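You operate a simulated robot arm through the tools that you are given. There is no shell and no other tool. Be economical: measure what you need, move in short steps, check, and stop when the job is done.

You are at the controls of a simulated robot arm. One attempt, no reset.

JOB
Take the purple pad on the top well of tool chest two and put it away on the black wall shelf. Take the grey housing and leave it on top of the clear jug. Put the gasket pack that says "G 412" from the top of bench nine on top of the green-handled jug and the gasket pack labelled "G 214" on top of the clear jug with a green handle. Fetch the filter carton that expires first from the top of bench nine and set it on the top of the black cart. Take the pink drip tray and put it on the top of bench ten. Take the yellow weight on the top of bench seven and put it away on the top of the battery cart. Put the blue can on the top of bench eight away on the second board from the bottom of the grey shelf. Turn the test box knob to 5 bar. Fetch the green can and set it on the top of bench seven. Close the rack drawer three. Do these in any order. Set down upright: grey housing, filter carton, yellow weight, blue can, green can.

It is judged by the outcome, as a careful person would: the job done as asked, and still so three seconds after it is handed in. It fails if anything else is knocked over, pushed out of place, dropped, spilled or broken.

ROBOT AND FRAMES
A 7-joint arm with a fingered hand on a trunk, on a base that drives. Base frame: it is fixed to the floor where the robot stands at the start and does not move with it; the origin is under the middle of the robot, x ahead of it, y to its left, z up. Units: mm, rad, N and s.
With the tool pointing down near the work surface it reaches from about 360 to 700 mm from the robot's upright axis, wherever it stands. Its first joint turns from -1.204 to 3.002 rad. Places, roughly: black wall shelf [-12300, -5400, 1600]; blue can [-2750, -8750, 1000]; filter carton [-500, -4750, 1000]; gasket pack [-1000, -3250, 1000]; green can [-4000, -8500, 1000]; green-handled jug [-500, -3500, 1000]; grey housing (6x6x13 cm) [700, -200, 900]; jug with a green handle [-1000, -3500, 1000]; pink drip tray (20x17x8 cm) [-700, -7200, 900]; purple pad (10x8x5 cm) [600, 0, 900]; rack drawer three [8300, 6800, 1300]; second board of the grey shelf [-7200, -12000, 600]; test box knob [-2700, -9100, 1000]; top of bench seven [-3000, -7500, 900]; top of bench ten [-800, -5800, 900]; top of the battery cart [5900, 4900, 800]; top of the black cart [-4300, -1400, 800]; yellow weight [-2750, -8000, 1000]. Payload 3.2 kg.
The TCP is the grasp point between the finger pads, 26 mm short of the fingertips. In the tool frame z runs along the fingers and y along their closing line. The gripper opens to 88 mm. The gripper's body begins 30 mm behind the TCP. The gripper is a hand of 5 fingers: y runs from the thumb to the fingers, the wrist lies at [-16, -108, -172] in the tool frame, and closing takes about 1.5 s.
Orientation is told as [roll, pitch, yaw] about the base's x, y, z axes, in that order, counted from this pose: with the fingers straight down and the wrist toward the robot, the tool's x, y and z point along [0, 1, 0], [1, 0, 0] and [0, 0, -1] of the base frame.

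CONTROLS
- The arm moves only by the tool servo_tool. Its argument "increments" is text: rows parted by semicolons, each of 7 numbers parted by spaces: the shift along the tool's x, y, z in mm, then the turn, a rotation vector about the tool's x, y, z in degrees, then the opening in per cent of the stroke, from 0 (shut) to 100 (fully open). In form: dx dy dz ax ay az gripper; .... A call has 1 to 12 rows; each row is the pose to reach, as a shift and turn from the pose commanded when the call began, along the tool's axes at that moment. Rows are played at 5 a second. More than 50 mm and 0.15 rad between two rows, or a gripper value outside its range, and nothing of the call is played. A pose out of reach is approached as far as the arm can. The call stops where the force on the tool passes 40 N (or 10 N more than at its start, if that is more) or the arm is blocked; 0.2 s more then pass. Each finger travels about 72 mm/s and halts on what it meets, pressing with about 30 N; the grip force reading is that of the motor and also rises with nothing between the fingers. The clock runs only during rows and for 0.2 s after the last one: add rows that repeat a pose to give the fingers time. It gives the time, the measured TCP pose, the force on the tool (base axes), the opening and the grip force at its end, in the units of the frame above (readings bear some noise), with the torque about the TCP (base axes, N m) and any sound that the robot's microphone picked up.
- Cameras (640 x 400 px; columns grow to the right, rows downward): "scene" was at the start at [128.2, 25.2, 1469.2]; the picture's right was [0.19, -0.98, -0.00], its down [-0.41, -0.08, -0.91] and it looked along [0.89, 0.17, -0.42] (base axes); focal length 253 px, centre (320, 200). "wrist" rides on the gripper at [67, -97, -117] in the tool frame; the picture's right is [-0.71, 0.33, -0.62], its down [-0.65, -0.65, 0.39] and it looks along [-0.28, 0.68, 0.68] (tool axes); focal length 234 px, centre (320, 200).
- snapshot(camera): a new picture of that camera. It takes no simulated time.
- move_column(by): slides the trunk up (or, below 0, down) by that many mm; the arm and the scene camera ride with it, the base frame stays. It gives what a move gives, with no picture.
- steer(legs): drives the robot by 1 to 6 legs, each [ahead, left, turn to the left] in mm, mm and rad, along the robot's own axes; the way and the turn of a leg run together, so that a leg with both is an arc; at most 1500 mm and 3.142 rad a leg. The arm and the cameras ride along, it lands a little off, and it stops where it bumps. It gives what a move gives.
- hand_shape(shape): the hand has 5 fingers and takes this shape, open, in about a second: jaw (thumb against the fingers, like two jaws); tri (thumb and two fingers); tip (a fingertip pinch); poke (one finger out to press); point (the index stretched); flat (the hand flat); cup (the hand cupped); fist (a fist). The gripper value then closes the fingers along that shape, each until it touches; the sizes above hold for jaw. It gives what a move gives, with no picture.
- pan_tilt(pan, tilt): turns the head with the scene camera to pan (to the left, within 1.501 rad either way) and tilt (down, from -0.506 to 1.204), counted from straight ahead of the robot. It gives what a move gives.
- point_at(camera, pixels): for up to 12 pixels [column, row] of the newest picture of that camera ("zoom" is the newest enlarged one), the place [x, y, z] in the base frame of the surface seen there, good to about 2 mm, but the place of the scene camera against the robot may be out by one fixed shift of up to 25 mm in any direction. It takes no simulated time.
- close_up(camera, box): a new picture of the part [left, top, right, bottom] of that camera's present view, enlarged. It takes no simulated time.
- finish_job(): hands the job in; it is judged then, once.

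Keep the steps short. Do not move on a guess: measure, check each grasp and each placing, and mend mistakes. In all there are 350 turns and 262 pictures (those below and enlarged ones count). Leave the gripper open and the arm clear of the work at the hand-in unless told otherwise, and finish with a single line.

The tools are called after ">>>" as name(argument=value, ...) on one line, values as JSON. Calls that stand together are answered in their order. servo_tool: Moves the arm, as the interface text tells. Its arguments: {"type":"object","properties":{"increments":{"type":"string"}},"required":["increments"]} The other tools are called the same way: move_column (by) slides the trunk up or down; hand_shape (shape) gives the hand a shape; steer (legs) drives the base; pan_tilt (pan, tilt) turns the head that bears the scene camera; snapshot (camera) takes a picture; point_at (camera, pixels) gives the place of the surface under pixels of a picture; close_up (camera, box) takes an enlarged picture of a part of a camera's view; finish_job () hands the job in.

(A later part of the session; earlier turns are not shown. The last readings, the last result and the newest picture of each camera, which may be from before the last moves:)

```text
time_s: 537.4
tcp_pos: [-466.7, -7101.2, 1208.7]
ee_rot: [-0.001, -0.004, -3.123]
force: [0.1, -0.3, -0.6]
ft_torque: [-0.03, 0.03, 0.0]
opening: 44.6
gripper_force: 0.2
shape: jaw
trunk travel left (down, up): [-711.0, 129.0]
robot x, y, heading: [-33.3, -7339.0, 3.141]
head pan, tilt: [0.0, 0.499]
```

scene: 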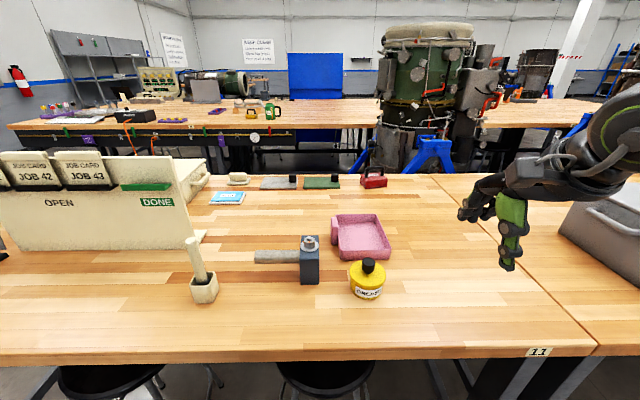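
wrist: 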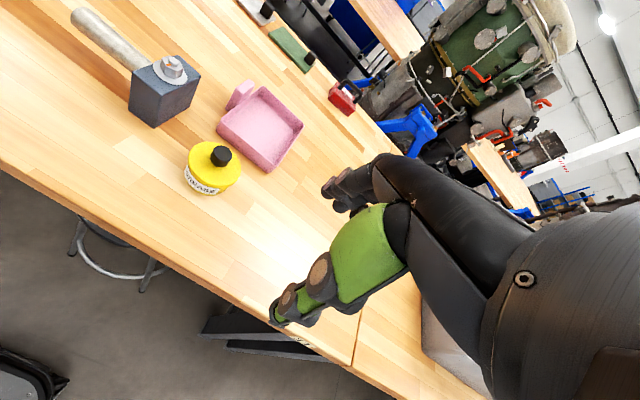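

>>> servo_tool(increments="9 28 20 0 0 0 50; 18 56 45 0 0 0 50; 27 84 75 0 0 0 50; 36 112 105 0 0 0 50; 45 140 140 0 0 0 50; 56 171 170 0 0 0 50; 56 171 199 0 0 0 50; 56 171 199 0 0 0 50")

>>> snapshot(camera="wrist")

>>> snapshot(camera="scene")

```text
time_s: 539.2
tcp_pos: [-638.3, -7162.1, 1010.6]
ee_rot: [0.0, -0.004, -3.125]
force: [0.3, -0.1, -0.1]
ft_torque: [0.0, 0.0, 0.0]
opening: 44.6
gripper_force: 0.0
shape: jaw
trunk travel left (down, up): [-711.0, 129.0]
robot x, y, heading: [-28.6, -7335.4, 3.142]
head pan, tilt: [0.0, 0.499]
```

```text
108 pictures are left
```

wrist: 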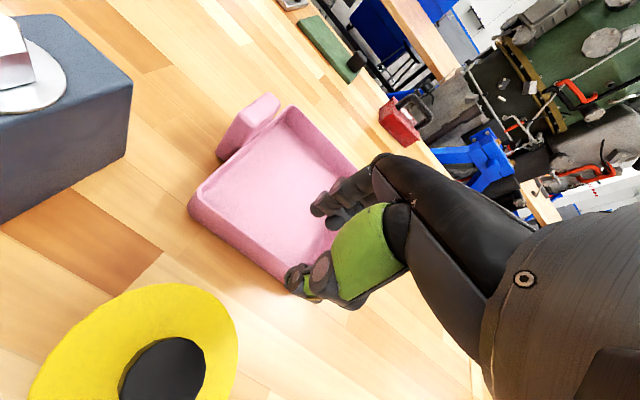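

```text
107 pictures are left
```

scene: 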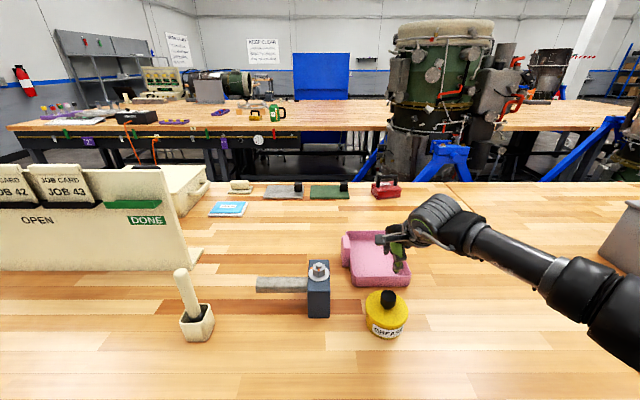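

>>> point_at(camera="wrist", pixels=[[235, 232], [262, 262], [255, 245], [280, 270], [215, 205], [190, 205], [275, 140], [240, 190]])

```text
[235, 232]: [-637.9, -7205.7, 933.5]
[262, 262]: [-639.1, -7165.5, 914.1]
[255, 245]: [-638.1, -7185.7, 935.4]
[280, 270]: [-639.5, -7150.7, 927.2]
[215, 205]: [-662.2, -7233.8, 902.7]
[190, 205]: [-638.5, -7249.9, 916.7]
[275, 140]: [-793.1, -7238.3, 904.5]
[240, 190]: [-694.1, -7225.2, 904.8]
```

>>> servo_tool(increments="0 3 35 0 0 0 50; 0 3 60 0 0 0 50; 0 3 75 0 0 0 50; 0 3 75 0 0 0 50; 0 3 75 0 0 0 20; 0 3 75 0 0 0 0; 0 3 75 0 0 0 0; 0 3 75 0 0 0 0; 0 3 75 0 0 0 0; 0 3 75 0 0 0 0")

>>> snapshot(camera="wrist")

```text
time_s: 541.4
tcp_pos: [-641.0, -7160.5, 934.6]
ee_rot: [-0.001, -0.005, -3.123]
force: [1.0, 0.0, -0.2]
ft_torque: [-0.03, -0.08, 0.07]
opening: 0.0
gripper_force: 30.1
shape: jaw
trunk travel left (down, up): [-711.0, 129.0]
robot x, y, heading: [-30.7, -7339.3, 3.139]
head pan, tilt: [0.0, 0.499]
```

```text
106 pictures are left
```

wrist: 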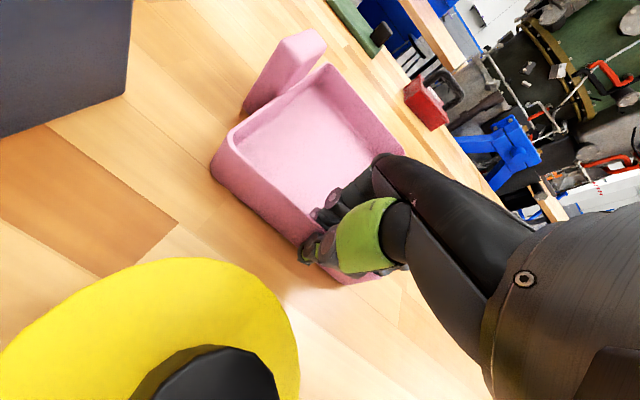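

Test lift.

>>> servo_tool(increments="0 0 -10 0 0 0 0; 0 0 -25 0 0 0 0; 0 0 -45 0 0 0 0; 0 0 -45 0 0 0 0")

>>> snapshot(camera="scene")

```text
time_s: 542.4
tcp_pos: [-642.0, -7158.6, 979.7]
ee_rot: [0.002, -0.004, -3.127]
force: [-0.8, -0.8, -3.2]
ft_torque: [0.05, -0.22, 0.03]
opening: 0.1
gripper_force: 29.7
shape: jaw
trunk travel left (down, up): [-711.0, 129.0]
robot x, y, heading: [-26.8, -7341.5, 3.14]
head pan, tilt: [0.0, 0.499]
```

```text
105 pictures are left
```

scene: 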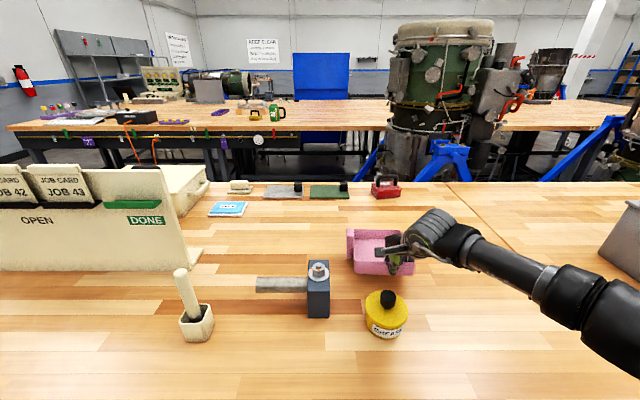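

Held. Raise and strafe north ~700, then look at bench ten.

>>> servo_tool(increments="0 -10 -45 0 0 0 0; 0 -30 -90 0 0 0 0; 0 -60 -130 0 0 0 0; 0 -90 -170 0 0 0 0; 0 -120 -200 0 0 0 0")

>>> steer(legs=[[-40, 0, 0], [0, -900, 0]])

>>> snapshot(camera="scene")

>>> point_at(camera="scene", pixels=[[250, 250], [300, 250], [350, 200], [320, 300], [400, 200], [250, 200], [200, 250], [450, 200], [500, 250], [550, 300]])

```text
time_s: 543.6
tcp_pos: [-517.8, -7158.7, 1178.4]
ee_rot: [-0.002, -0.005, -3.124]
force: [0.4, -0.1, -3.2]
ft_torque: [0.15, -0.35, -0.02]
opening: 0.0
gripper_force: 29.8
shape: jaw
trunk travel left (down, up): [-711.0, 129.0]
robot x, y, heading: [-29.8, -7339.4, 3.135]
head pan, tilt: [0.0, 0.499]
```

```text
time_s: 548.8
tcp_pos: [-492.0, -6273.4, 1177.8]
ee_rot: [0.001, -0.003, -3.102]
force: [-1.2, -0.6, -1.3]
ft_torque: [0.01, -0.01, 0.02]
opening: 0.1
gripper_force: 29.7
shape: jaw
trunk travel left (down, up): [-711.0, 129.0]
robot x, y, heading: [-0.0, -6440.4, -3.119]
head pan, tilt: [0.0, 0.499]
```

```text
104 pictures are left
```

scene: 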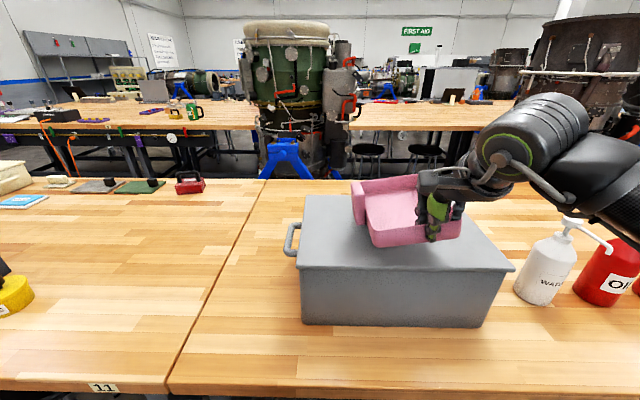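

```text
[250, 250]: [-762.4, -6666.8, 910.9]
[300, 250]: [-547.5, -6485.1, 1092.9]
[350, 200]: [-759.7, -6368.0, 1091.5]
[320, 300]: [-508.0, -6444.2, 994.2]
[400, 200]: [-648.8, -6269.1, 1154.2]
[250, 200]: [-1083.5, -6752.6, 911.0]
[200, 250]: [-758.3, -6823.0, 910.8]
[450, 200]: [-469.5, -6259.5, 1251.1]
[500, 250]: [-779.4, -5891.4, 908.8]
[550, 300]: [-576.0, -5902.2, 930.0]
```

>>> snapshot(camera="wrist")

>>> close_up(camera="scene", box=[280, 140, 540, 340])

```text
103 pictures are left
```

wrist: 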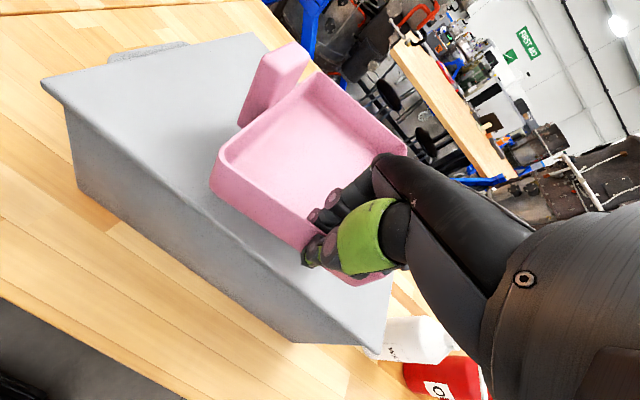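

```text
2.00 times, centred on (410, 240) of scene
```

zoom: 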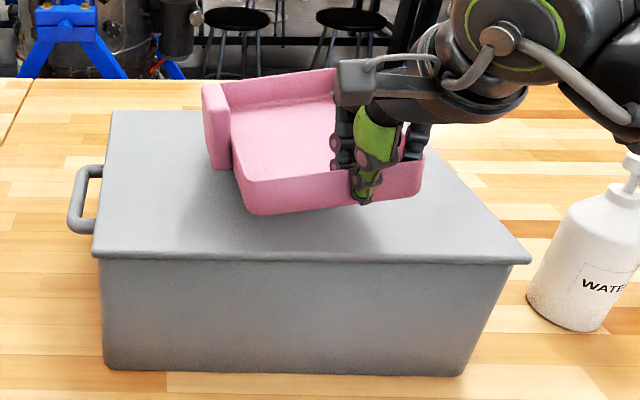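

Tray leans a few degrees but is held clear. Look further right for the bench-ten label.

>>> pan_tilt(pan=-0.8, tilt=0.6)

>>> snapshot(camera="scene")

```text
time_s: 550.0
tcp_pos: [-492.4, -6273.7, 1178.2]
ee_rot: [0.001, -0.003, -3.101]
force: [-0.3, -0.1, -1.9]
ft_torque: [0.0, -0.03, -0.01]
opening: 0.3
gripper_force: 29.9
shape: jaw
trunk travel left (down, up): [-711.0, 129.0]
robot x, y, heading: [-0.7, -6441.0, -3.116]
head pan, tilt: [-0.799, 0.6]
```

```text
101 pictures are left
```

scene: 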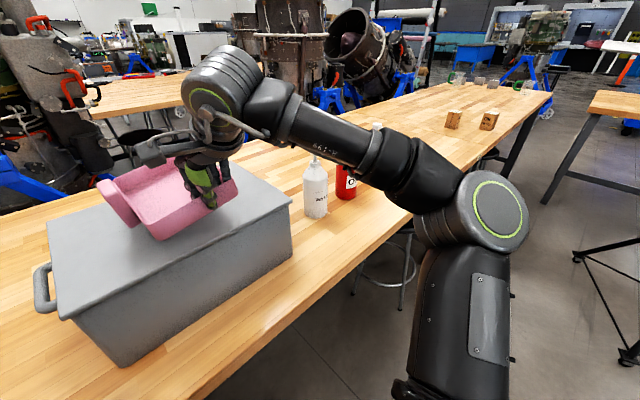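

>>> servo_tool(increments="0 0 -25 0 0 0 0; 0 0 -50 0 0 0 0; 0 0 -50 0 0 0 0")

>>> snapshot(camera="scene")

```text
time_s: 550.8
tcp_pos: [-491.7, -6272.5, 1227.6]
ee_rot: [0.001, -0.001, -3.102]
force: [0.6, 0.0, -2.9]
ft_torque: [0.08, -0.31, 0.01]
opening: 0.0
gripper_force: 29.8
shape: jaw
trunk travel left (down, up): [-711.0, 129.0]
robot x, y, heading: [1.5, -6441.7, -3.117]
head pan, tilt: [-0.799, 0.6]
```

```text
100 pictures are left
```

scene: 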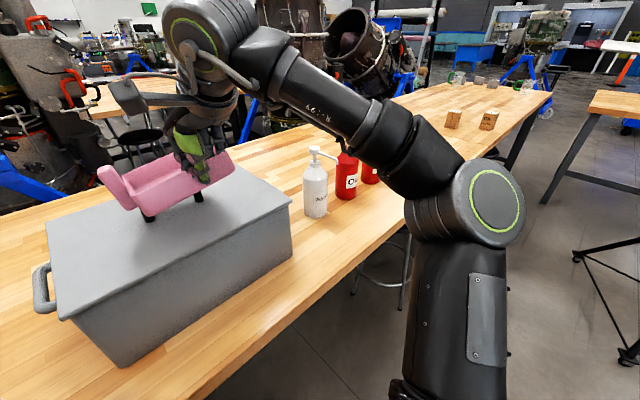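

It had pivoted and brushed the lid; now clear. Strafe left 405 to the free strip south of the box.

>>> steer(legs=[[0, 405, -0.02]])

>>> pan_tilt(pan=-0.2, tilt=0.6)

>>> snapshot(camera="scene")

>>> point_at(camera="scene", pixels=[[333, 185], [420, 170], [340, 215], [300, 190], [450, 250], [480, 260], [380, 300], [300, 300], [520, 250], [430, 330]])

```text
time_s: 553.3
tcp_pos: [-482.8, -6665.4, 1228.8]
ee_rot: [-0.001, -0.002, -3.118]
force: [-0.6, 0.5, -2.7]
ft_torque: [0.14, -0.25, 0.0]
opening: 0.0
gripper_force: 30.0
shape: jaw
trunk travel left (down, up): [-711.0, 129.0]
robot x, y, heading: [4.0, -6846.7, -3.133]
head pan, tilt: [-0.799, 0.6]
```

```text
time_s: 554.3
tcp_pos: [-482.7, -6666.2, 1227.5]
ee_rot: [0.001, -0.004, -3.119]
force: [0.5, -0.1, -2.7]
ft_torque: [0.12, -0.33, -0.01]
opening: 0.1
gripper_force: 29.9
shape: jaw
trunk travel left (down, up): [-711.0, 129.0]
robot x, y, heading: [8.5, -6843.2, -3.135]
head pan, tilt: [-0.201, 0.6]
```

```text
99 pictures are left
```

scene: 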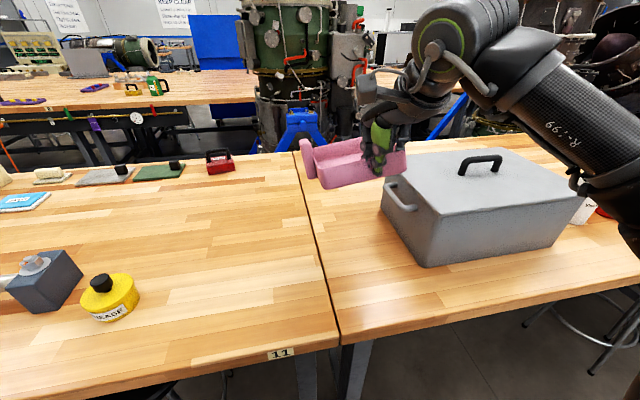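

```text
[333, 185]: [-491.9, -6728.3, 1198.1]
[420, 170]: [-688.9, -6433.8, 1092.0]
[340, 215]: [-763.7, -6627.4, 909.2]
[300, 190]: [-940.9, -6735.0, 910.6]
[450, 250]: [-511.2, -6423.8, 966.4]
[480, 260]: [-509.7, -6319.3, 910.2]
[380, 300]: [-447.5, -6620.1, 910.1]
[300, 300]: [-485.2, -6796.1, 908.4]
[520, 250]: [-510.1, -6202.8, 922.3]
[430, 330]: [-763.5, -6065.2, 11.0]
```

>>> close_up(camera="scene", box=[290, 110, 430, 210])

>>> point_at(camera="zoom", pixels=[[160, 340], [500, 270], [500, 200], [150, 270], [230, 330], [60, 200], [60, 290]])

```text
4.00 times, centred on (360, 160) of scene
```

zoom: 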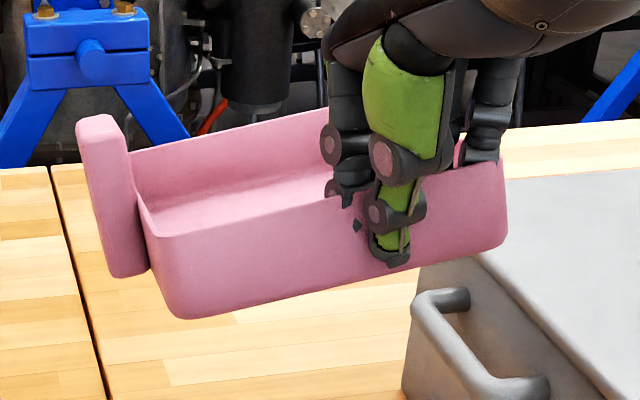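

```text
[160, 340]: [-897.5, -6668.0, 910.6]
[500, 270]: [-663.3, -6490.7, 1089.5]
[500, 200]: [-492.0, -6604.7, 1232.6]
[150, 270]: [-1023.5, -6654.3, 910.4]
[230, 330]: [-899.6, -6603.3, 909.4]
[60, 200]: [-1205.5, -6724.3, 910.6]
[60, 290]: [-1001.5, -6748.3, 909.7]
```

>>> point_at(camera="zoom", pixels=[[190, 305], [480, 240], [170, 240], [485, 180], [320, 280]])

```text
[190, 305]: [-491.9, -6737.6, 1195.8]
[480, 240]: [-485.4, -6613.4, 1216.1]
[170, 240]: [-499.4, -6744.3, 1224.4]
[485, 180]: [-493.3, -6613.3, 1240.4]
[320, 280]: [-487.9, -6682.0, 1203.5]
```

Correct roll (+8.5°) and pitch (-9°), and move forward 78 mm.

>>> servo_tool(increments="0 26 0 -3 2.8 0 0; 0 52 0 -6 5.6 0 0; 2 78 0 -9 8.5 0 0; 2 78 0 -9 8.5 0 0")

>>> close_up(camera="scene", box=[290, 100, 430, 200])

>>> point_at(camera="zoom", pixels=[[190, 305], [480, 280], [190, 250], [485, 220], [320, 290], [250, 180], [110, 200]])

```text
time_s: 555.3
tcp_pos: [-562.5, -6669.8, 1228.6]
ee_rot: [0.151, -0.16, -3.13]
force: [-0.1, -0.5, -2.6]
ft_torque: [0.13, -0.29, 0.0]
opening: 0.0
gripper_force: 30.1
shape: jaw
trunk travel left (down, up): [-711.0, 129.0]
robot x, y, heading: [6.5, -6841.0, -3.138]
head pan, tilt: [-0.201, 0.6]
```

```text
4.00 times, centred on (360, 150) of scene
```

zoom: 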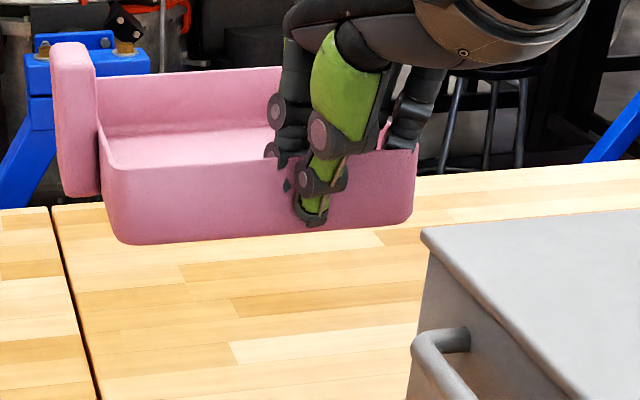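

```text
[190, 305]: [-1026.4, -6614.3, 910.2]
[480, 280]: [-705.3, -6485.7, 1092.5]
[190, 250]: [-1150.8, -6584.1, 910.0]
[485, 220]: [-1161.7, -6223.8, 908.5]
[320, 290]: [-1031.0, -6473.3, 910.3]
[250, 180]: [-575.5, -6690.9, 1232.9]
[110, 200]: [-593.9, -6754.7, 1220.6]
```

>>> point_at(camera="zoom", pixels=[[200, 85], [200, 160], [200, 168], [200, 235], [390, 222], [130, 235], [390, 160]])

```text
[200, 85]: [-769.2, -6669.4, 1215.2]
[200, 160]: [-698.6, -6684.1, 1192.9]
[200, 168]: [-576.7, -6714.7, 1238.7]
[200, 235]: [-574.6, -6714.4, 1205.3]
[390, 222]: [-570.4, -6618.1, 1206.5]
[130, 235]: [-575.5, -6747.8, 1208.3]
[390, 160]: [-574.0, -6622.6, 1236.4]
```

Add -7° pitch, then lower with the column.

>>> servo_tool(increments="0 0 0 -3.5 0 0 0; 0 0 0 -7 0 0 0; 0 0 0 -7 0 0 0")

>>> move_column(by=-260)

>>> snapshot(camera="scene")

```text
time_s: 556.1
tcp_pos: [-560.3, -6670.0, 1228.4]
ee_rot: [0.154, -0.282, 3.133]
force: [0.3, 0.2, -2.4]
ft_torque: [0.14, -0.33, -0.03]
opening: 0.0
gripper_force: 29.9
shape: jaw
trunk travel left (down, up): [-711.0, 129.0]
robot x, y, heading: [7.3, -6845.2, -3.134]
head pan, tilt: [-0.201, 0.6]
```

```text
time_s: 558.7
tcp_pos: [-560.8, -6669.5, 968.9]
ee_rot: [0.154, -0.282, 3.133]
force: [-0.2, 0.8, -3.2]
ft_torque: [0.09, -0.28, -0.04]
opening: 0.0
gripper_force: 29.8
shape: jaw
trunk travel left (down, up): [-451.0, 389.0]
robot x, y, heading: [8.3, -6843.0, -3.133]
head pan, tilt: [-0.201, 0.6]
```

```text
96 pictures are left
```

scene: 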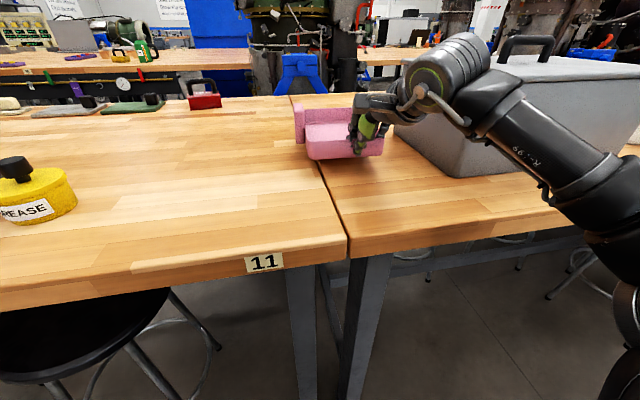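

>>> point_at(camera="scene", pixels=[[345, 235], [322, 180], [310, 155], [299, 120], [325, 152], [375, 150], [400, 135], [440, 170], [308, 140]])

>>> close_up(camera="scene", box=[270, 80, 470, 200])

```text
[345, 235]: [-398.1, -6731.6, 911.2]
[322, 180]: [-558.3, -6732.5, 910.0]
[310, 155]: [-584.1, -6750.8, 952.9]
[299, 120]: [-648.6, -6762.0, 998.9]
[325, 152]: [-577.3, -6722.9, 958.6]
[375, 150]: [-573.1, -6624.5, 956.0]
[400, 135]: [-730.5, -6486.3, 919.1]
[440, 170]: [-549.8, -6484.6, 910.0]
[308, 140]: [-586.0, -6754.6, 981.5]
```

```text
3.20 times, centred on (370, 140) of scene
```

zoom: 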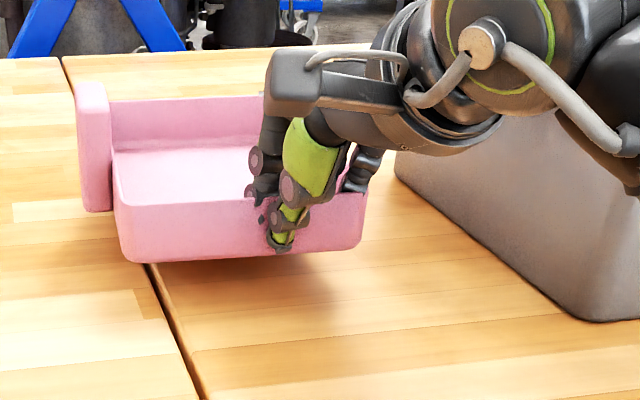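

The strip is too narrow (seam at y≈-6739). Bench ten runs to about y≈-4921; raise and go north past the bottles to y≈-5350.

>>> move_column(by=310)

>>> steer(legs=[[0, -1310, 0.0]])

>>> pan_tilt(pan=-0.2, tilt=0.6)

>>> snapshot(camera="scene")

>>> point_at(camera="scene", pixels=[[250, 250], [300, 250], [350, 200], [320, 300], [400, 250], [250, 200], [200, 250], [450, 250], [500, 250], [350, 280]])

```text
time_s: 561.8
tcp_pos: [-560.5, -6669.1, 1277.6]
ee_rot: [0.155, -0.279, 3.135]
force: [0.4, 0.5, -3.2]
ft_torque: [0.13, -0.31, 0.04]
opening: 0.0
gripper_force: 30.2
shape: jaw
trunk travel left (down, up): [-761.0, 79.0]
robot x, y, heading: [8.5, -6843.4, -3.132]
head pan, tilt: [-0.201, 0.6]
```

```text
time_s: 568.3
tcp_pos: [-575.0, -5389.8, 1278.5]
ee_rot: [0.154, -0.281, -3.141]
force: [0.8, 0.4, -3.6]
ft_torque: [0.13, -0.31, 0.01]
opening: 0.0
gripper_force: 29.6
shape: jaw
trunk travel left (down, up): [-761.0, 79.0]
robot x, y, heading: [-7.2, -5558.5, -3.125]
head pan, tilt: [-0.201, 0.6]
```

```text
time_s: 568.9
tcp_pos: [-575.2, -5389.2, 1279.3]
ee_rot: [0.152, -0.278, -3.139]
force: [0.9, 0.5, -2.7]
ft_torque: [0.12, -0.29, -0.03]
opening: 0.0
gripper_force: 30.2
shape: jaw
trunk travel left (down, up): [-761.0, 79.0]
robot x, y, heading: [-8.6, -5559.8, -3.13]
head pan, tilt: [-0.201, 0.6]
```

```text
94 pictures are left
```

scene: 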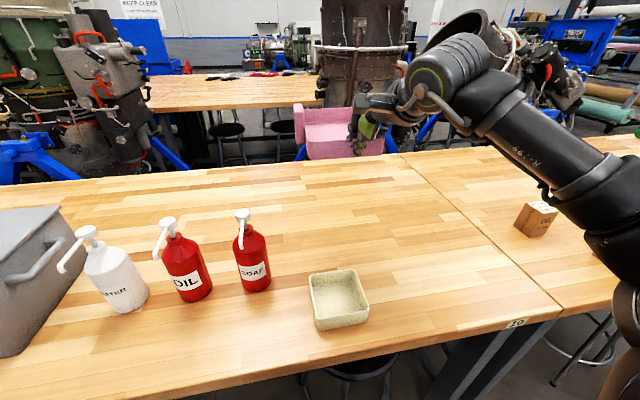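

```text
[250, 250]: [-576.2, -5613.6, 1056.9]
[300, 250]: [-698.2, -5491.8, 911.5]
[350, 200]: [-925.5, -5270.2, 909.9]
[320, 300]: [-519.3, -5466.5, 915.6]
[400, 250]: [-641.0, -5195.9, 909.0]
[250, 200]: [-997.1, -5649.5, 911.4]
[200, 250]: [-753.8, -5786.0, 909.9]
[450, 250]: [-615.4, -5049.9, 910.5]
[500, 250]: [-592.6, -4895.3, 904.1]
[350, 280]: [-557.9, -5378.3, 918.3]
```

Bench "10" confirmed; free area right of the beige dish. Strafe right 245 and lower.

>>> steer(legs=[[0, -245, 0]])

>>> move_column(by=-305)

>>> snapshot(camera="scene")

>>> point_at(camera="scene", pixels=[[325, 152], [375, 150], [310, 155], [260, 200], [340, 100], [400, 170], [320, 172], [380, 165]])

```text
time_s: 570.7
tcp_pos: [-578.5, -5142.1, 1279.1]
ee_rot: [0.153, -0.279, -3.141]
force: [0.3, 0.1, -2.8]
ft_torque: [0.13, -0.32, 0.02]
opening: 0.0
gripper_force: 29.9
shape: jaw
trunk travel left (down, up): [-761.0, 79.0]
robot x, y, heading: [-9.9, -5310.7, -3.134]
head pan, tilt: [-0.201, 0.6]
```

```text
time_s: 573.7
tcp_pos: [-578.5, -5141.5, 973.5]
ee_rot: [0.154, -0.28, -3.142]
force: [0.4, -0.5, -2.0]
ft_torque: [0.1, -0.3, -0.02]
opening: 0.0
gripper_force: 29.6
shape: jaw
trunk travel left (down, up): [-456.0, 384.0]
robot x, y, heading: [-9.2, -5315.5, -3.128]
head pan, tilt: [-0.201, 0.6]
```

```text
93 pictures are left
```

scene: 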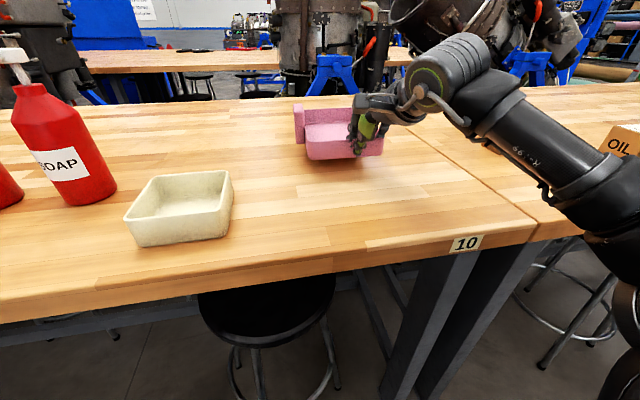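

```text
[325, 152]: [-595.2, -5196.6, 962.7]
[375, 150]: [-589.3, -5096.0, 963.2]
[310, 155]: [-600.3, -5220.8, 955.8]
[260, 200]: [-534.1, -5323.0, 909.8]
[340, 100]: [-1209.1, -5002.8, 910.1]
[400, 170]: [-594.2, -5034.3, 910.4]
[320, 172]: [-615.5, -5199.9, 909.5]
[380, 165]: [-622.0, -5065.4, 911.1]
```

>>> move_column(by=-30)

>>> move_column(by=-6)

>>> move_column(by=-4)

>>> close_up(camera="scene", box=[270, 70, 450, 190])

```text
time_s: 574.5
tcp_pos: [-578.4, -5142.7, 944.5]
ee_rot: [0.155, -0.278, -3.141]
force: [0.4, -0.1, -2.3]
ft_torque: [0.14, -0.27, 0.0]
opening: 0.0
gripper_force: 29.7
shape: jaw
trunk travel left (down, up): [-426.0, 414.0]
robot x, y, heading: [-11.0, -5312.0, -3.128]
head pan, tilt: [-0.201, 0.6]
```

```text
time_s: 575.0
tcp_pos: [-578.8, -5141.5, 938.7]
ee_rot: [0.154, -0.281, -3.141]
force: [0.2, 0.5, -2.7]
ft_torque: [0.08, -0.28, -0.03]
opening: 0.0
gripper_force: 30.1
shape: jaw
trunk travel left (down, up): [-420.0, 420.0]
robot x, y, heading: [-7.3, -5313.6, -3.129]
head pan, tilt: [-0.201, 0.6]
```

```text
time_s: 575.6
tcp_pos: [-577.7, -5142.9, 937.4]
ee_rot: [0.153, -0.284, 3.141]
force: [-3.2, 1.1, 7.5]
ft_torque: [0.08, -0.21, 0.0]
opening: 0.0
gripper_force: 30.3
shape: jaw
trunk travel left (down, up): [-416.0, 424.0]
robot x, y, heading: [-11.3, -5313.0, -3.126]
head pan, tilt: [-0.201, 0.6]
```

```text
3.33 times, centred on (360, 130) of scene
```

zoom: 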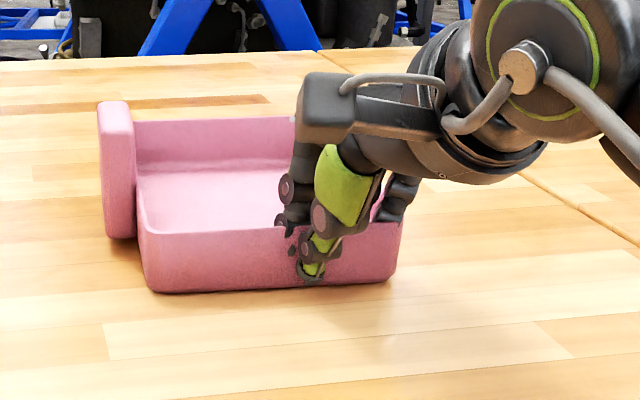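

Near edge has landed (7 N). Open; the far edge will settle a few mm.

>>> servo_tool(increments="0 0 0 0 0 0 10; 0 0 0 0 0 0 25; 0 0 0 0 0 0 45; 0 0 0 0 0 0 45")

>>> move_column(by=150)

>>> snapshot(camera="scene")

```text
time_s: 576.6
tcp_pos: [-577.0, -5141.9, 933.7]
ee_rot: [0.152, -0.278, -3.143]
force: [-0.2, -0.8, 0.3]
ft_torque: [0.01, -0.03, 0.0]
opening: 39.0
gripper_force: 0.1
shape: jaw
trunk travel left (down, up): [-416.0, 424.0]
robot x, y, heading: [-12.8, -5311.2, -3.125]
head pan, tilt: [-0.201, 0.6]
```

```text
time_s: 578.3
tcp_pos: [-577.7, -5142.2, 1084.0]
ee_rot: [0.155, -0.28, -3.142]
force: [-0.9, 0.6, -0.3]
ft_torque: [0.03, 0.03, 0.02]
opening: 39.5
gripper_force: 0.1
shape: jaw
trunk travel left (down, up): [-566.0, 274.0]
robot x, y, heading: [-11.7, -5312.5, -3.13]
head pan, tilt: [-0.201, 0.6]
```

```text
91 pictures are left
```

scene: 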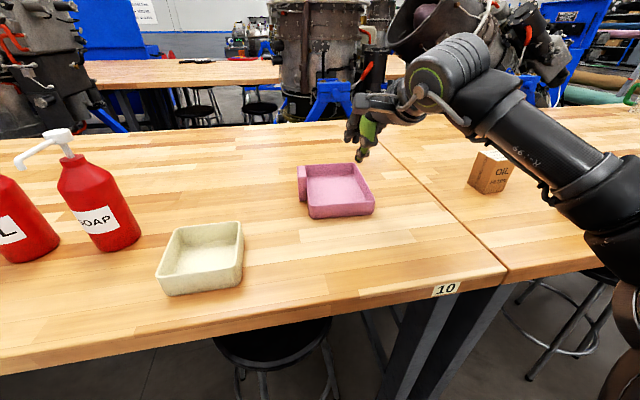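

Tray placed. Level the hand, raise trunk and strafe north to the cartons on bench nine.

>>> servo_tool(increments="0 0 0 4 -2.1 0 60; 0 0 0 8 -4.2 0 80; 0 0 0 12 -6.4 0 100; 0 0 0 16 -8.5 0 100")

>>> move_column(by=184)

>>> steer(legs=[[0, -550, -0.01]])

>>> snapshot(camera="scene")

```text
time_s: 579.3
tcp_pos: [-576.9, -5142.7, 1083.2]
ee_rot: [0.0, -0.002, -3.119]
force: [-0.4, 0.2, -0.4]
ft_torque: [0.0, -0.04, 0.02]
opening: 88.0
gripper_force: 0.1
shape: jaw
trunk travel left (down, up): [-566.0, 274.0]
robot x, y, heading: [-12.4, -5309.3, -3.138]
head pan, tilt: [-0.201, 0.6]
```

```text
time_s: 581.3
tcp_pos: [-577.8, -5142.7, 1267.6]
ee_rot: [-0.002, -0.001, -3.12]
force: [0.9, 0.8, 0.3]
ft_torque: [0.0, -0.01, -0.02]
opening: 87.8
gripper_force: 0.1
shape: jaw
trunk travel left (down, up): [-750.0, 90.0]
robot x, y, heading: [-6.4, -5314.6, -3.133]
head pan, tilt: [-0.201, 0.6]
```

```text
time_s: 584.5
tcp_pos: [-583.5, -4582.6, 1267.8]
ee_rot: [0.0, 0.0, -3.123]
force: [0.4, -0.1, 0.7]
ft_torque: [-0.02, -0.01, 0.02]
opening: 87.6
gripper_force: 0.1
shape: jaw
trunk travel left (down, up): [-750.0, 90.0]
robot x, y, heading: [-15.2, -4751.4, -3.127]
head pan, tilt: [-0.201, 0.6]
```

```text
90 pictures are left
```

scene: 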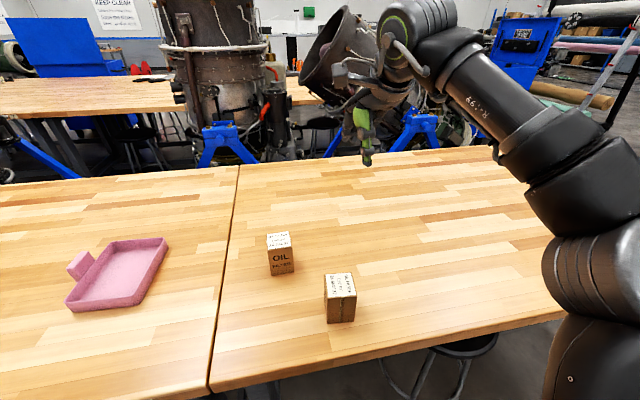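

Two cartons at (280,255) and (340,298). Zoom to read the expiry dates.

>>> close_up(camera="scene", box=[255, 220, 375, 330])

>>> snapshot(camera="wrist")

>>> point_at(camera="scene", pixels=[[268, 237], [289, 233], [293, 247], [270, 252], [280, 242], [325, 275], [351, 274], [355, 294], [327, 296], [340, 285], [340, 320], [282, 272]])

```text
3.64 times, centred on (315, 275) of scene
```

zoom: 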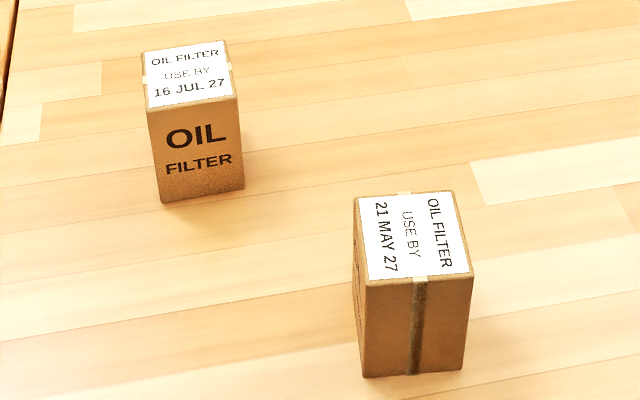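

```text
88 pictures are left
```

wrist: 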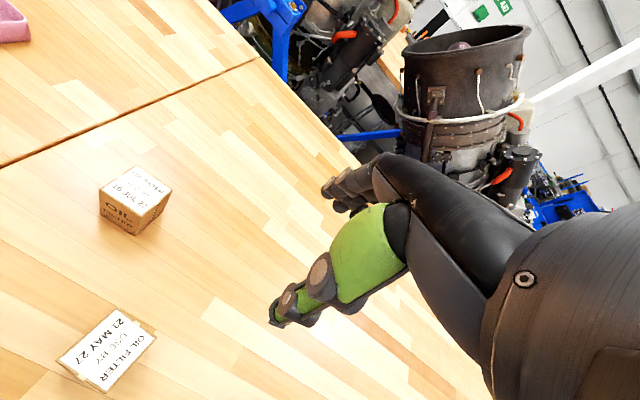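

```text
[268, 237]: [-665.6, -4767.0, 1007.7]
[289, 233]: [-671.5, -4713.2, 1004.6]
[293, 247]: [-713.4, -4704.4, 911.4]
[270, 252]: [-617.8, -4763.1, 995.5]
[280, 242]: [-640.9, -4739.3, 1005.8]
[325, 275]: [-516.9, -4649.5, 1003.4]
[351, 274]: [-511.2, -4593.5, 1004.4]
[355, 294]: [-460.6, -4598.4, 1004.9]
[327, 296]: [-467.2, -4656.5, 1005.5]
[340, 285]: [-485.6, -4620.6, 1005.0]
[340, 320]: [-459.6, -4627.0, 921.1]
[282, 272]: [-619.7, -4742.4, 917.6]
```

"21 MAY 27" expires first (nearer carton), centre true ≈(-478,-4631), top 995. Move over it.

>>> servo_tool(increments="8 -18 25 0 0 1.2 100; 16 -36 55 0 0 2.4 100; 24 -54 85 0 0 3.6 100; 32 -72 120 0 0 4.8 100; 40 -90 155 0 0 6 100; 47 -106 185 0 0 7.2 100; 47 -106 208 0 0 7.2 100; 47 -106 208 0 0 7.2 100")

>>> snapshot(camera="wrist")

>>> point_at(camera="wrist", pixels=[[240, 300], [250, 260], [220, 280], [260, 290], [235, 275]])

```text
time_s: 586.4
tcp_pos: [-475.3, -4628.8, 1059.7]
ee_rot: [0.001, -0.005, 3.036]
force: [-0.1, 0.2, -0.2]
ft_torque: [-0.01, 0.02, 0.01]
opening: 88.0
gripper_force: 0.1
shape: jaw
trunk travel left (down, up): [-750.0, 90.0]
robot x, y, heading: [-16.2, -4751.7, -3.135]
head pan, tilt: [-0.201, 0.6]
```

```text
87 pictures are left
```

wrist: 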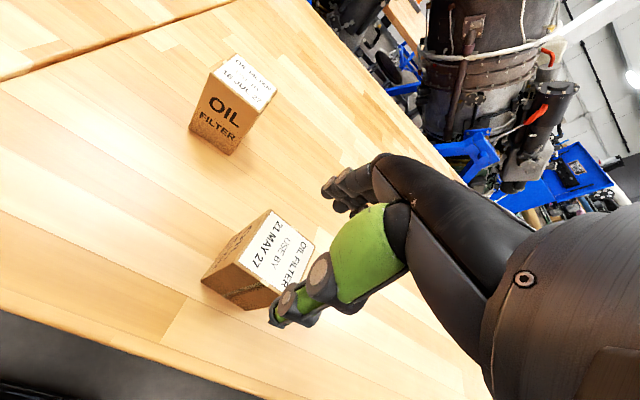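

```text
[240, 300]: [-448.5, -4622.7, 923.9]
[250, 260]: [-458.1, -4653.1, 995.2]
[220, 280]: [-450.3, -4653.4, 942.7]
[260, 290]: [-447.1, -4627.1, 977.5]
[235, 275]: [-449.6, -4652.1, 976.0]
```

>>> servo_tool(increments="2 0 40 0 0 0 100; 2 0 70 0 0 0 100; 2 0 87 0 0 0 100; 2 0 87 0 0 0 50; 2 0 87 0 0 0 0; 2 0 87 0 0 0 0; 2 0 87 0 0 0 0; 2 0 87 0 0 0 0; 2 0 87 0 0 0 0")

>>> servo_tool(increments="0 0 -20 0 0 0 0; 0 0 -60 0 0 0 0; 0 0 -105 0 0 0 0; 0 0 -150 0 0 0 0; 0 0 -195 0 0 0 0; 0 0 -240 0 0 0 0; 0 0 -260 0 0 0 0")

>>> snapshot(camera="scene")

```text
time_s: 588.4
tcp_pos: [-477.4, -4629.6, 973.5]
ee_rot: [0.0, -0.004, 3.034]
force: [-0.6, 0.1, 3.7]
ft_torque: [-0.08, -0.18, 0.01]
opening: 60.1
gripper_force: 29.6
shape: jaw
trunk travel left (down, up): [-750.0, 90.0]
robot x, y, heading: [-18.5, -4753.0, -3.129]
head pan, tilt: [-0.201, 0.6]
```

```text
time_s: 590.0
tcp_pos: [-477.5, -4628.3, 1231.5]
ee_rot: [0.0, -0.001, 3.038]
force: [-0.5, -1.3, -3.7]
ft_torque: [0.0, 0.0, 0.01]
opening: 59.8
gripper_force: 29.6
shape: jaw
trunk travel left (down, up): [-750.0, 90.0]
robot x, y, heading: [-13.9, -4754.2, -3.128]
head pan, tilt: [-0.201, 0.6]
```

```text
86 pictures are left
```

scene: 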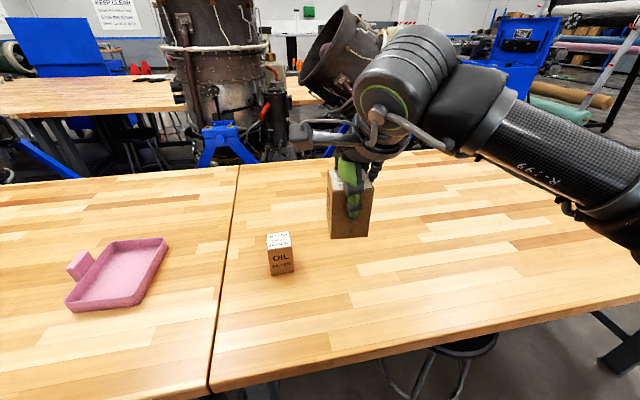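

Carton held. Look north for the way to the black cart.

>>> pan_tilt(pan=-1.5, tilt=0.4)

>>> snapshot(camera="scene")

>>> point_at(camera="scene", pixels=[[400, 200], [450, 200], [500, 200], [550, 200], [600, 220], [430, 160], [480, 160], [520, 160], [560, 160], [620, 180], [400, 250], [560, 300]])

```text
time_s: 591.4
tcp_pos: [-477.6, -4628.9, 1232.1]
ee_rot: [0.001, 0.0, 3.035]
force: [0.0, -0.1, -4.3]
ft_torque: [-0.03, 0.02, 0.0]
opening: 59.7
gripper_force: 29.7
shape: jaw
trunk travel left (down, up): [-750.0, 90.0]
robot x, y, heading: [-12.1, -4752.0, -3.133]
head pan, tilt: [-1.499, 0.4]
```

```text
85 pictures are left
```

scene: 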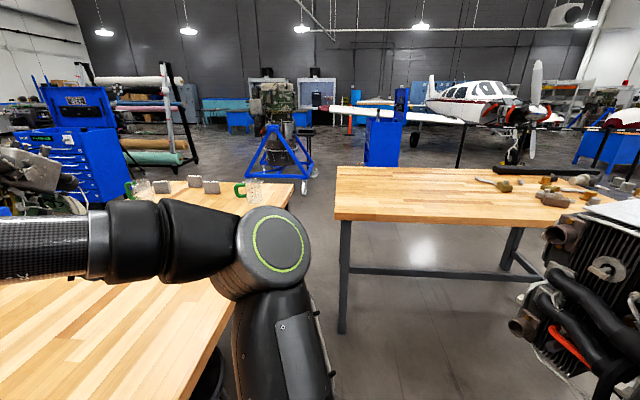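

```text
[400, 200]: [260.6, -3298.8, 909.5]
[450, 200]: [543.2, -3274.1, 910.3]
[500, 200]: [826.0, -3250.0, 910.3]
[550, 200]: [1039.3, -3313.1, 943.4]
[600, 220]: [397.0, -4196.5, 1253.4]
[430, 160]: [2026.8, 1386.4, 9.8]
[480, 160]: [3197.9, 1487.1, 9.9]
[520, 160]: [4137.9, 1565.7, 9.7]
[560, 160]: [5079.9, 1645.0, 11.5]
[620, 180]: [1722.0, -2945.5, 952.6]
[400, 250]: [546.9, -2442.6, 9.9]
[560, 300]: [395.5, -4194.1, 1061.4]
```

>>> point_at(camera="scene", pixels=[[293, 183], [336, 218], [343, 325], [337, 170], [250, 295], [275, 215], [540, 330], [575, 395], [510, 270]])

```text
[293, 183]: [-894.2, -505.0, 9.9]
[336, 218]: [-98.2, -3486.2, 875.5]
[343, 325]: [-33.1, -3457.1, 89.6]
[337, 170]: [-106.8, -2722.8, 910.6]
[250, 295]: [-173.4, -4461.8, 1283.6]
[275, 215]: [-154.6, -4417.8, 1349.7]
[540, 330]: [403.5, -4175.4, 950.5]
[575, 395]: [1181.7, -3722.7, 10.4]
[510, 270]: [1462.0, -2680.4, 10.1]
```

The gap here is too narrow. Turn around (through south) and look east.

>>> steer(legs=[[0, 350, 0], [0, 0, 1.571], [0, 0, 1.571]])

>>> pan_tilt(pan=0.3, tilt=0.3)

>>> snapshot(camera="scene")

>>> point_at(camera="scene", pixels=[[50, 200], [100, 200], [150, 200], [200, 200], [250, 200], [300, 200], [350, 200], [150, 250], [250, 250], [200, 175], [280, 170], [350, 170]])

```text
time_s: 601.2
tcp_pos: [442.0, -5251.7, 1231.7]
ee_rot: [0.001, -0.001, -0.172]
force: [-1.0, -0.3, -4.0]
ft_torque: [-0.01, 0.0, -0.01]
opening: 58.9
gripper_force: 29.8
shape: jaw
trunk travel left (down, up): [-750.0, 90.0]
robot x, y, heading: [-12.1, -5101.3, -0.055]
head pan, tilt: [-1.499, 0.4]
```

```text
time_s: 603.0
tcp_pos: [441.6, -5252.6, 1231.8]
ee_rot: [0.0, -0.002, -0.17]
force: [-0.7, -0.3, -3.4]
ft_torque: [0.0, -0.06, 0.01]
opening: 59.0
gripper_force: 29.9
shape: jaw
trunk travel left (down, up): [-750.0, 90.0]
robot x, y, heading: [-13.2, -5094.2, -0.053]
head pan, tilt: [0.3, 0.3]
```

```text
84 pictures are left
```

scene: 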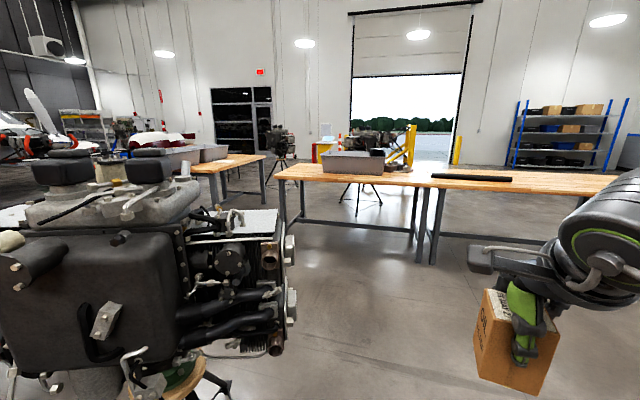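

```text
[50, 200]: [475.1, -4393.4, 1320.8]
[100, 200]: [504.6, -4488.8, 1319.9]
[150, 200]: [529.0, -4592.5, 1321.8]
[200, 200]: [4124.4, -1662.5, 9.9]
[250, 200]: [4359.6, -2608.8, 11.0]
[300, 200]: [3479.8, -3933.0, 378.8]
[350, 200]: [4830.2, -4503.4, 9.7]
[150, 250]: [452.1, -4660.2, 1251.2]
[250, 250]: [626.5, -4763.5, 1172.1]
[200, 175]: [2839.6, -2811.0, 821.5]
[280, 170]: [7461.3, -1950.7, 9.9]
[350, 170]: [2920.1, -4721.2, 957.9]
```

East row of benches at x≈2700+. Swing south of the tripod engine, go east to x≈2050, then look north.

>>> steer(legs=[[0, -300, 0.053], [1500, 0, 0], [560, 0, 0], [0, 0, 1.571]])

>>> pan_tilt(pan=0.2, tilt=0.3)

>>> snapshot(camera="scene")

>>> point_at(camera="scene", pixels=[[100, 250], [150, 220], [200, 220], [250, 220], [300, 220], [350, 220], [400, 220], [300, 250], [300, 190], [350, 190], [250, 190], [450, 220]])

```text
time_s: 618.7
tcp_pos: [2199.2, -4930.5, 1231.7]
ee_rot: [0.001, -0.002, 1.428]
force: [-0.4, -0.6, -3.8]
ft_torque: [-0.01, 0.0, -0.02]
opening: 58.5
gripper_force: 30.3
shape: jaw
trunk travel left (down, up): [-750.0, 90.0]
robot x, y, heading: [2054.8, -5388.2, 1.548]
head pan, tilt: [0.3, 0.3]
```

```text
time_s: 619.4
tcp_pos: [2199.3, -4930.6, 1231.2]
ee_rot: [-0.001, 0.0, 1.429]
force: [0.6, -0.1, -2.9]
ft_torque: [-0.01, 0.01, -0.01]
opening: 58.7
gripper_force: 30.1
shape: jaw
trunk travel left (down, up): [-750.0, 90.0]
robot x, y, heading: [2058.1, -5384.3, 1.549]
head pan, tilt: [0.201, 0.3]
```

```text
83 pictures are left
```

scene: 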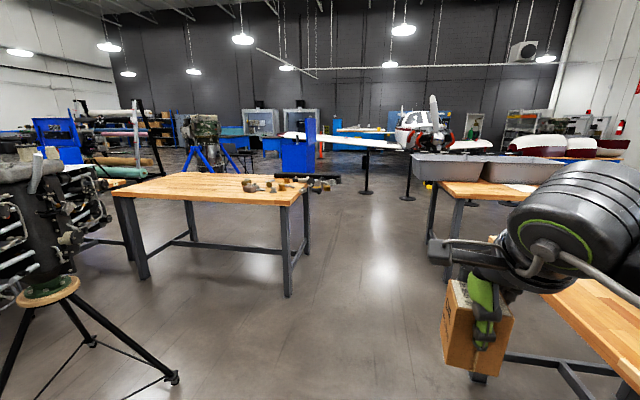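

```text
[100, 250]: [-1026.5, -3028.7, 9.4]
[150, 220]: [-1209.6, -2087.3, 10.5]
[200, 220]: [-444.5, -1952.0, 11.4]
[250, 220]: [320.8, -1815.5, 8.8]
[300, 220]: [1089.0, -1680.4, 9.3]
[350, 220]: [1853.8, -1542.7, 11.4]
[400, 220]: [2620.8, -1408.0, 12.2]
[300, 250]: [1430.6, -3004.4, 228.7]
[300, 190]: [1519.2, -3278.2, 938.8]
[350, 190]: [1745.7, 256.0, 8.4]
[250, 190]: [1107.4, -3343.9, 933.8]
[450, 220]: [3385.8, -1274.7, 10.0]
```

Lane north at x≈2000 is clear. Drive north to y≈-2080, then west along the known lane.

>>> steer(legs=[[0, 0, 0.036], [1500, 0, 0], [1500, 0, 0], [310, 0, 0], [0, 0, 1.557]])

>>> steer(legs=[[1500, 0, 0], [1500, 0, 0], [1450, 0, 0]])

>>> pan_tilt(pan=0, tilt=0.3)

>>> snapshot(camera="scene")

```text
time_s: 639.7
tcp_pos: [1531.1, -1931.5, 1230.8]
ee_rot: [0.0, -0.002, 3.019]
force: [1.2, -0.3, -2.4]
ft_torque: [-0.03, -0.03, 0.01]
opening: 58.4
gripper_force: 29.9
shape: jaw
trunk travel left (down, up): [-750.0, 90.0]
robot x, y, heading: [1990.9, -2064.6, 3.134]
head pan, tilt: [0.201, 0.3]
```

```text
time_s: 661.4
tcp_pos: [-3005.8, -1843.0, 1231.6]
ee_rot: [0.001, -0.003, 3.013]
force: [0.3, 0.4, -3.5]
ft_torque: [0.03, 0.03, 0.01]
opening: 58.4
gripper_force: 30.3
shape: jaw
trunk travel left (down, up): [-750.0, 90.0]
robot x, y, heading: [-2547.6, -1977.5, 3.126]
head pan, tilt: [0.201, 0.3]
```

```text
time_s: 662.1
tcp_pos: [-3006.5, -1842.6, 1232.1]
ee_rot: [0.002, -0.002, 3.013]
force: [-0.9, -0.4, -4.3]
ft_torque: [0.01, -0.01, -0.02]
opening: 58.4
gripper_force: 29.6
shape: jaw
trunk travel left (down, up): [-750.0, 90.0]
robot x, y, heading: [-2549.8, -1981.7, 3.125]
head pan, tilt: [0.0, 0.3]
```

```text
82 pictures are left
```

scene: 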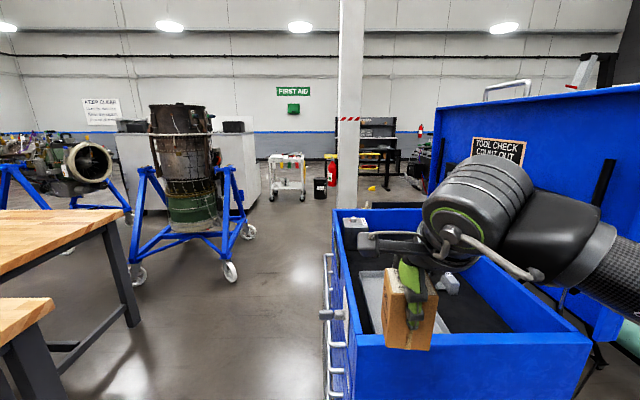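

>>> steer(legs=[[0, 375, 0.016], [1500, 0, 0], [400, 0, 0]])

>>> pan_tilt(pan=-1.2, tilt=0.5)

>>> snapshot(camera="scene")

```text
time_s: 673.5
tcp_pos: [-4886.1, -2193.7, 1230.9]
ee_rot: [0.001, -0.002, 2.999]
force: [-0.2, 0.1, -4.1]
ft_torque: [-0.02, 0.0, 0.0]
opening: 58.4
gripper_force: 30.3
shape: jaw
trunk travel left (down, up): [-750.0, 90.0]
robot x, y, heading: [-4430.0, -2332.2, 3.117]
head pan, tilt: [0.0, 0.3]
```

```text
time_s: 674.9
tcp_pos: [-4887.0, -2191.5, 1230.9]
ee_rot: [0.0, -0.002, 3.001]
force: [-0.5, -0.5, -3.5]
ft_torque: [0.05, 0.0, 0.01]
opening: 58.2
gripper_force: 29.5
shape: jaw
trunk travel left (down, up): [-750.0, 90.0]
robot x, y, heading: [-4427.3, -2334.7, 3.118]
head pan, tilt: [-1.201, 0.499]
```

```text
81 pictures are left
```

scene: 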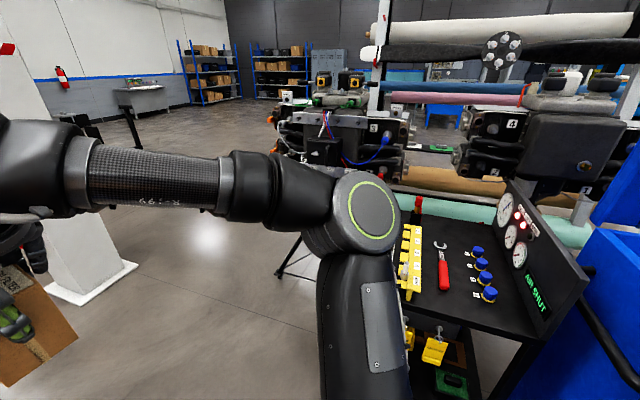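

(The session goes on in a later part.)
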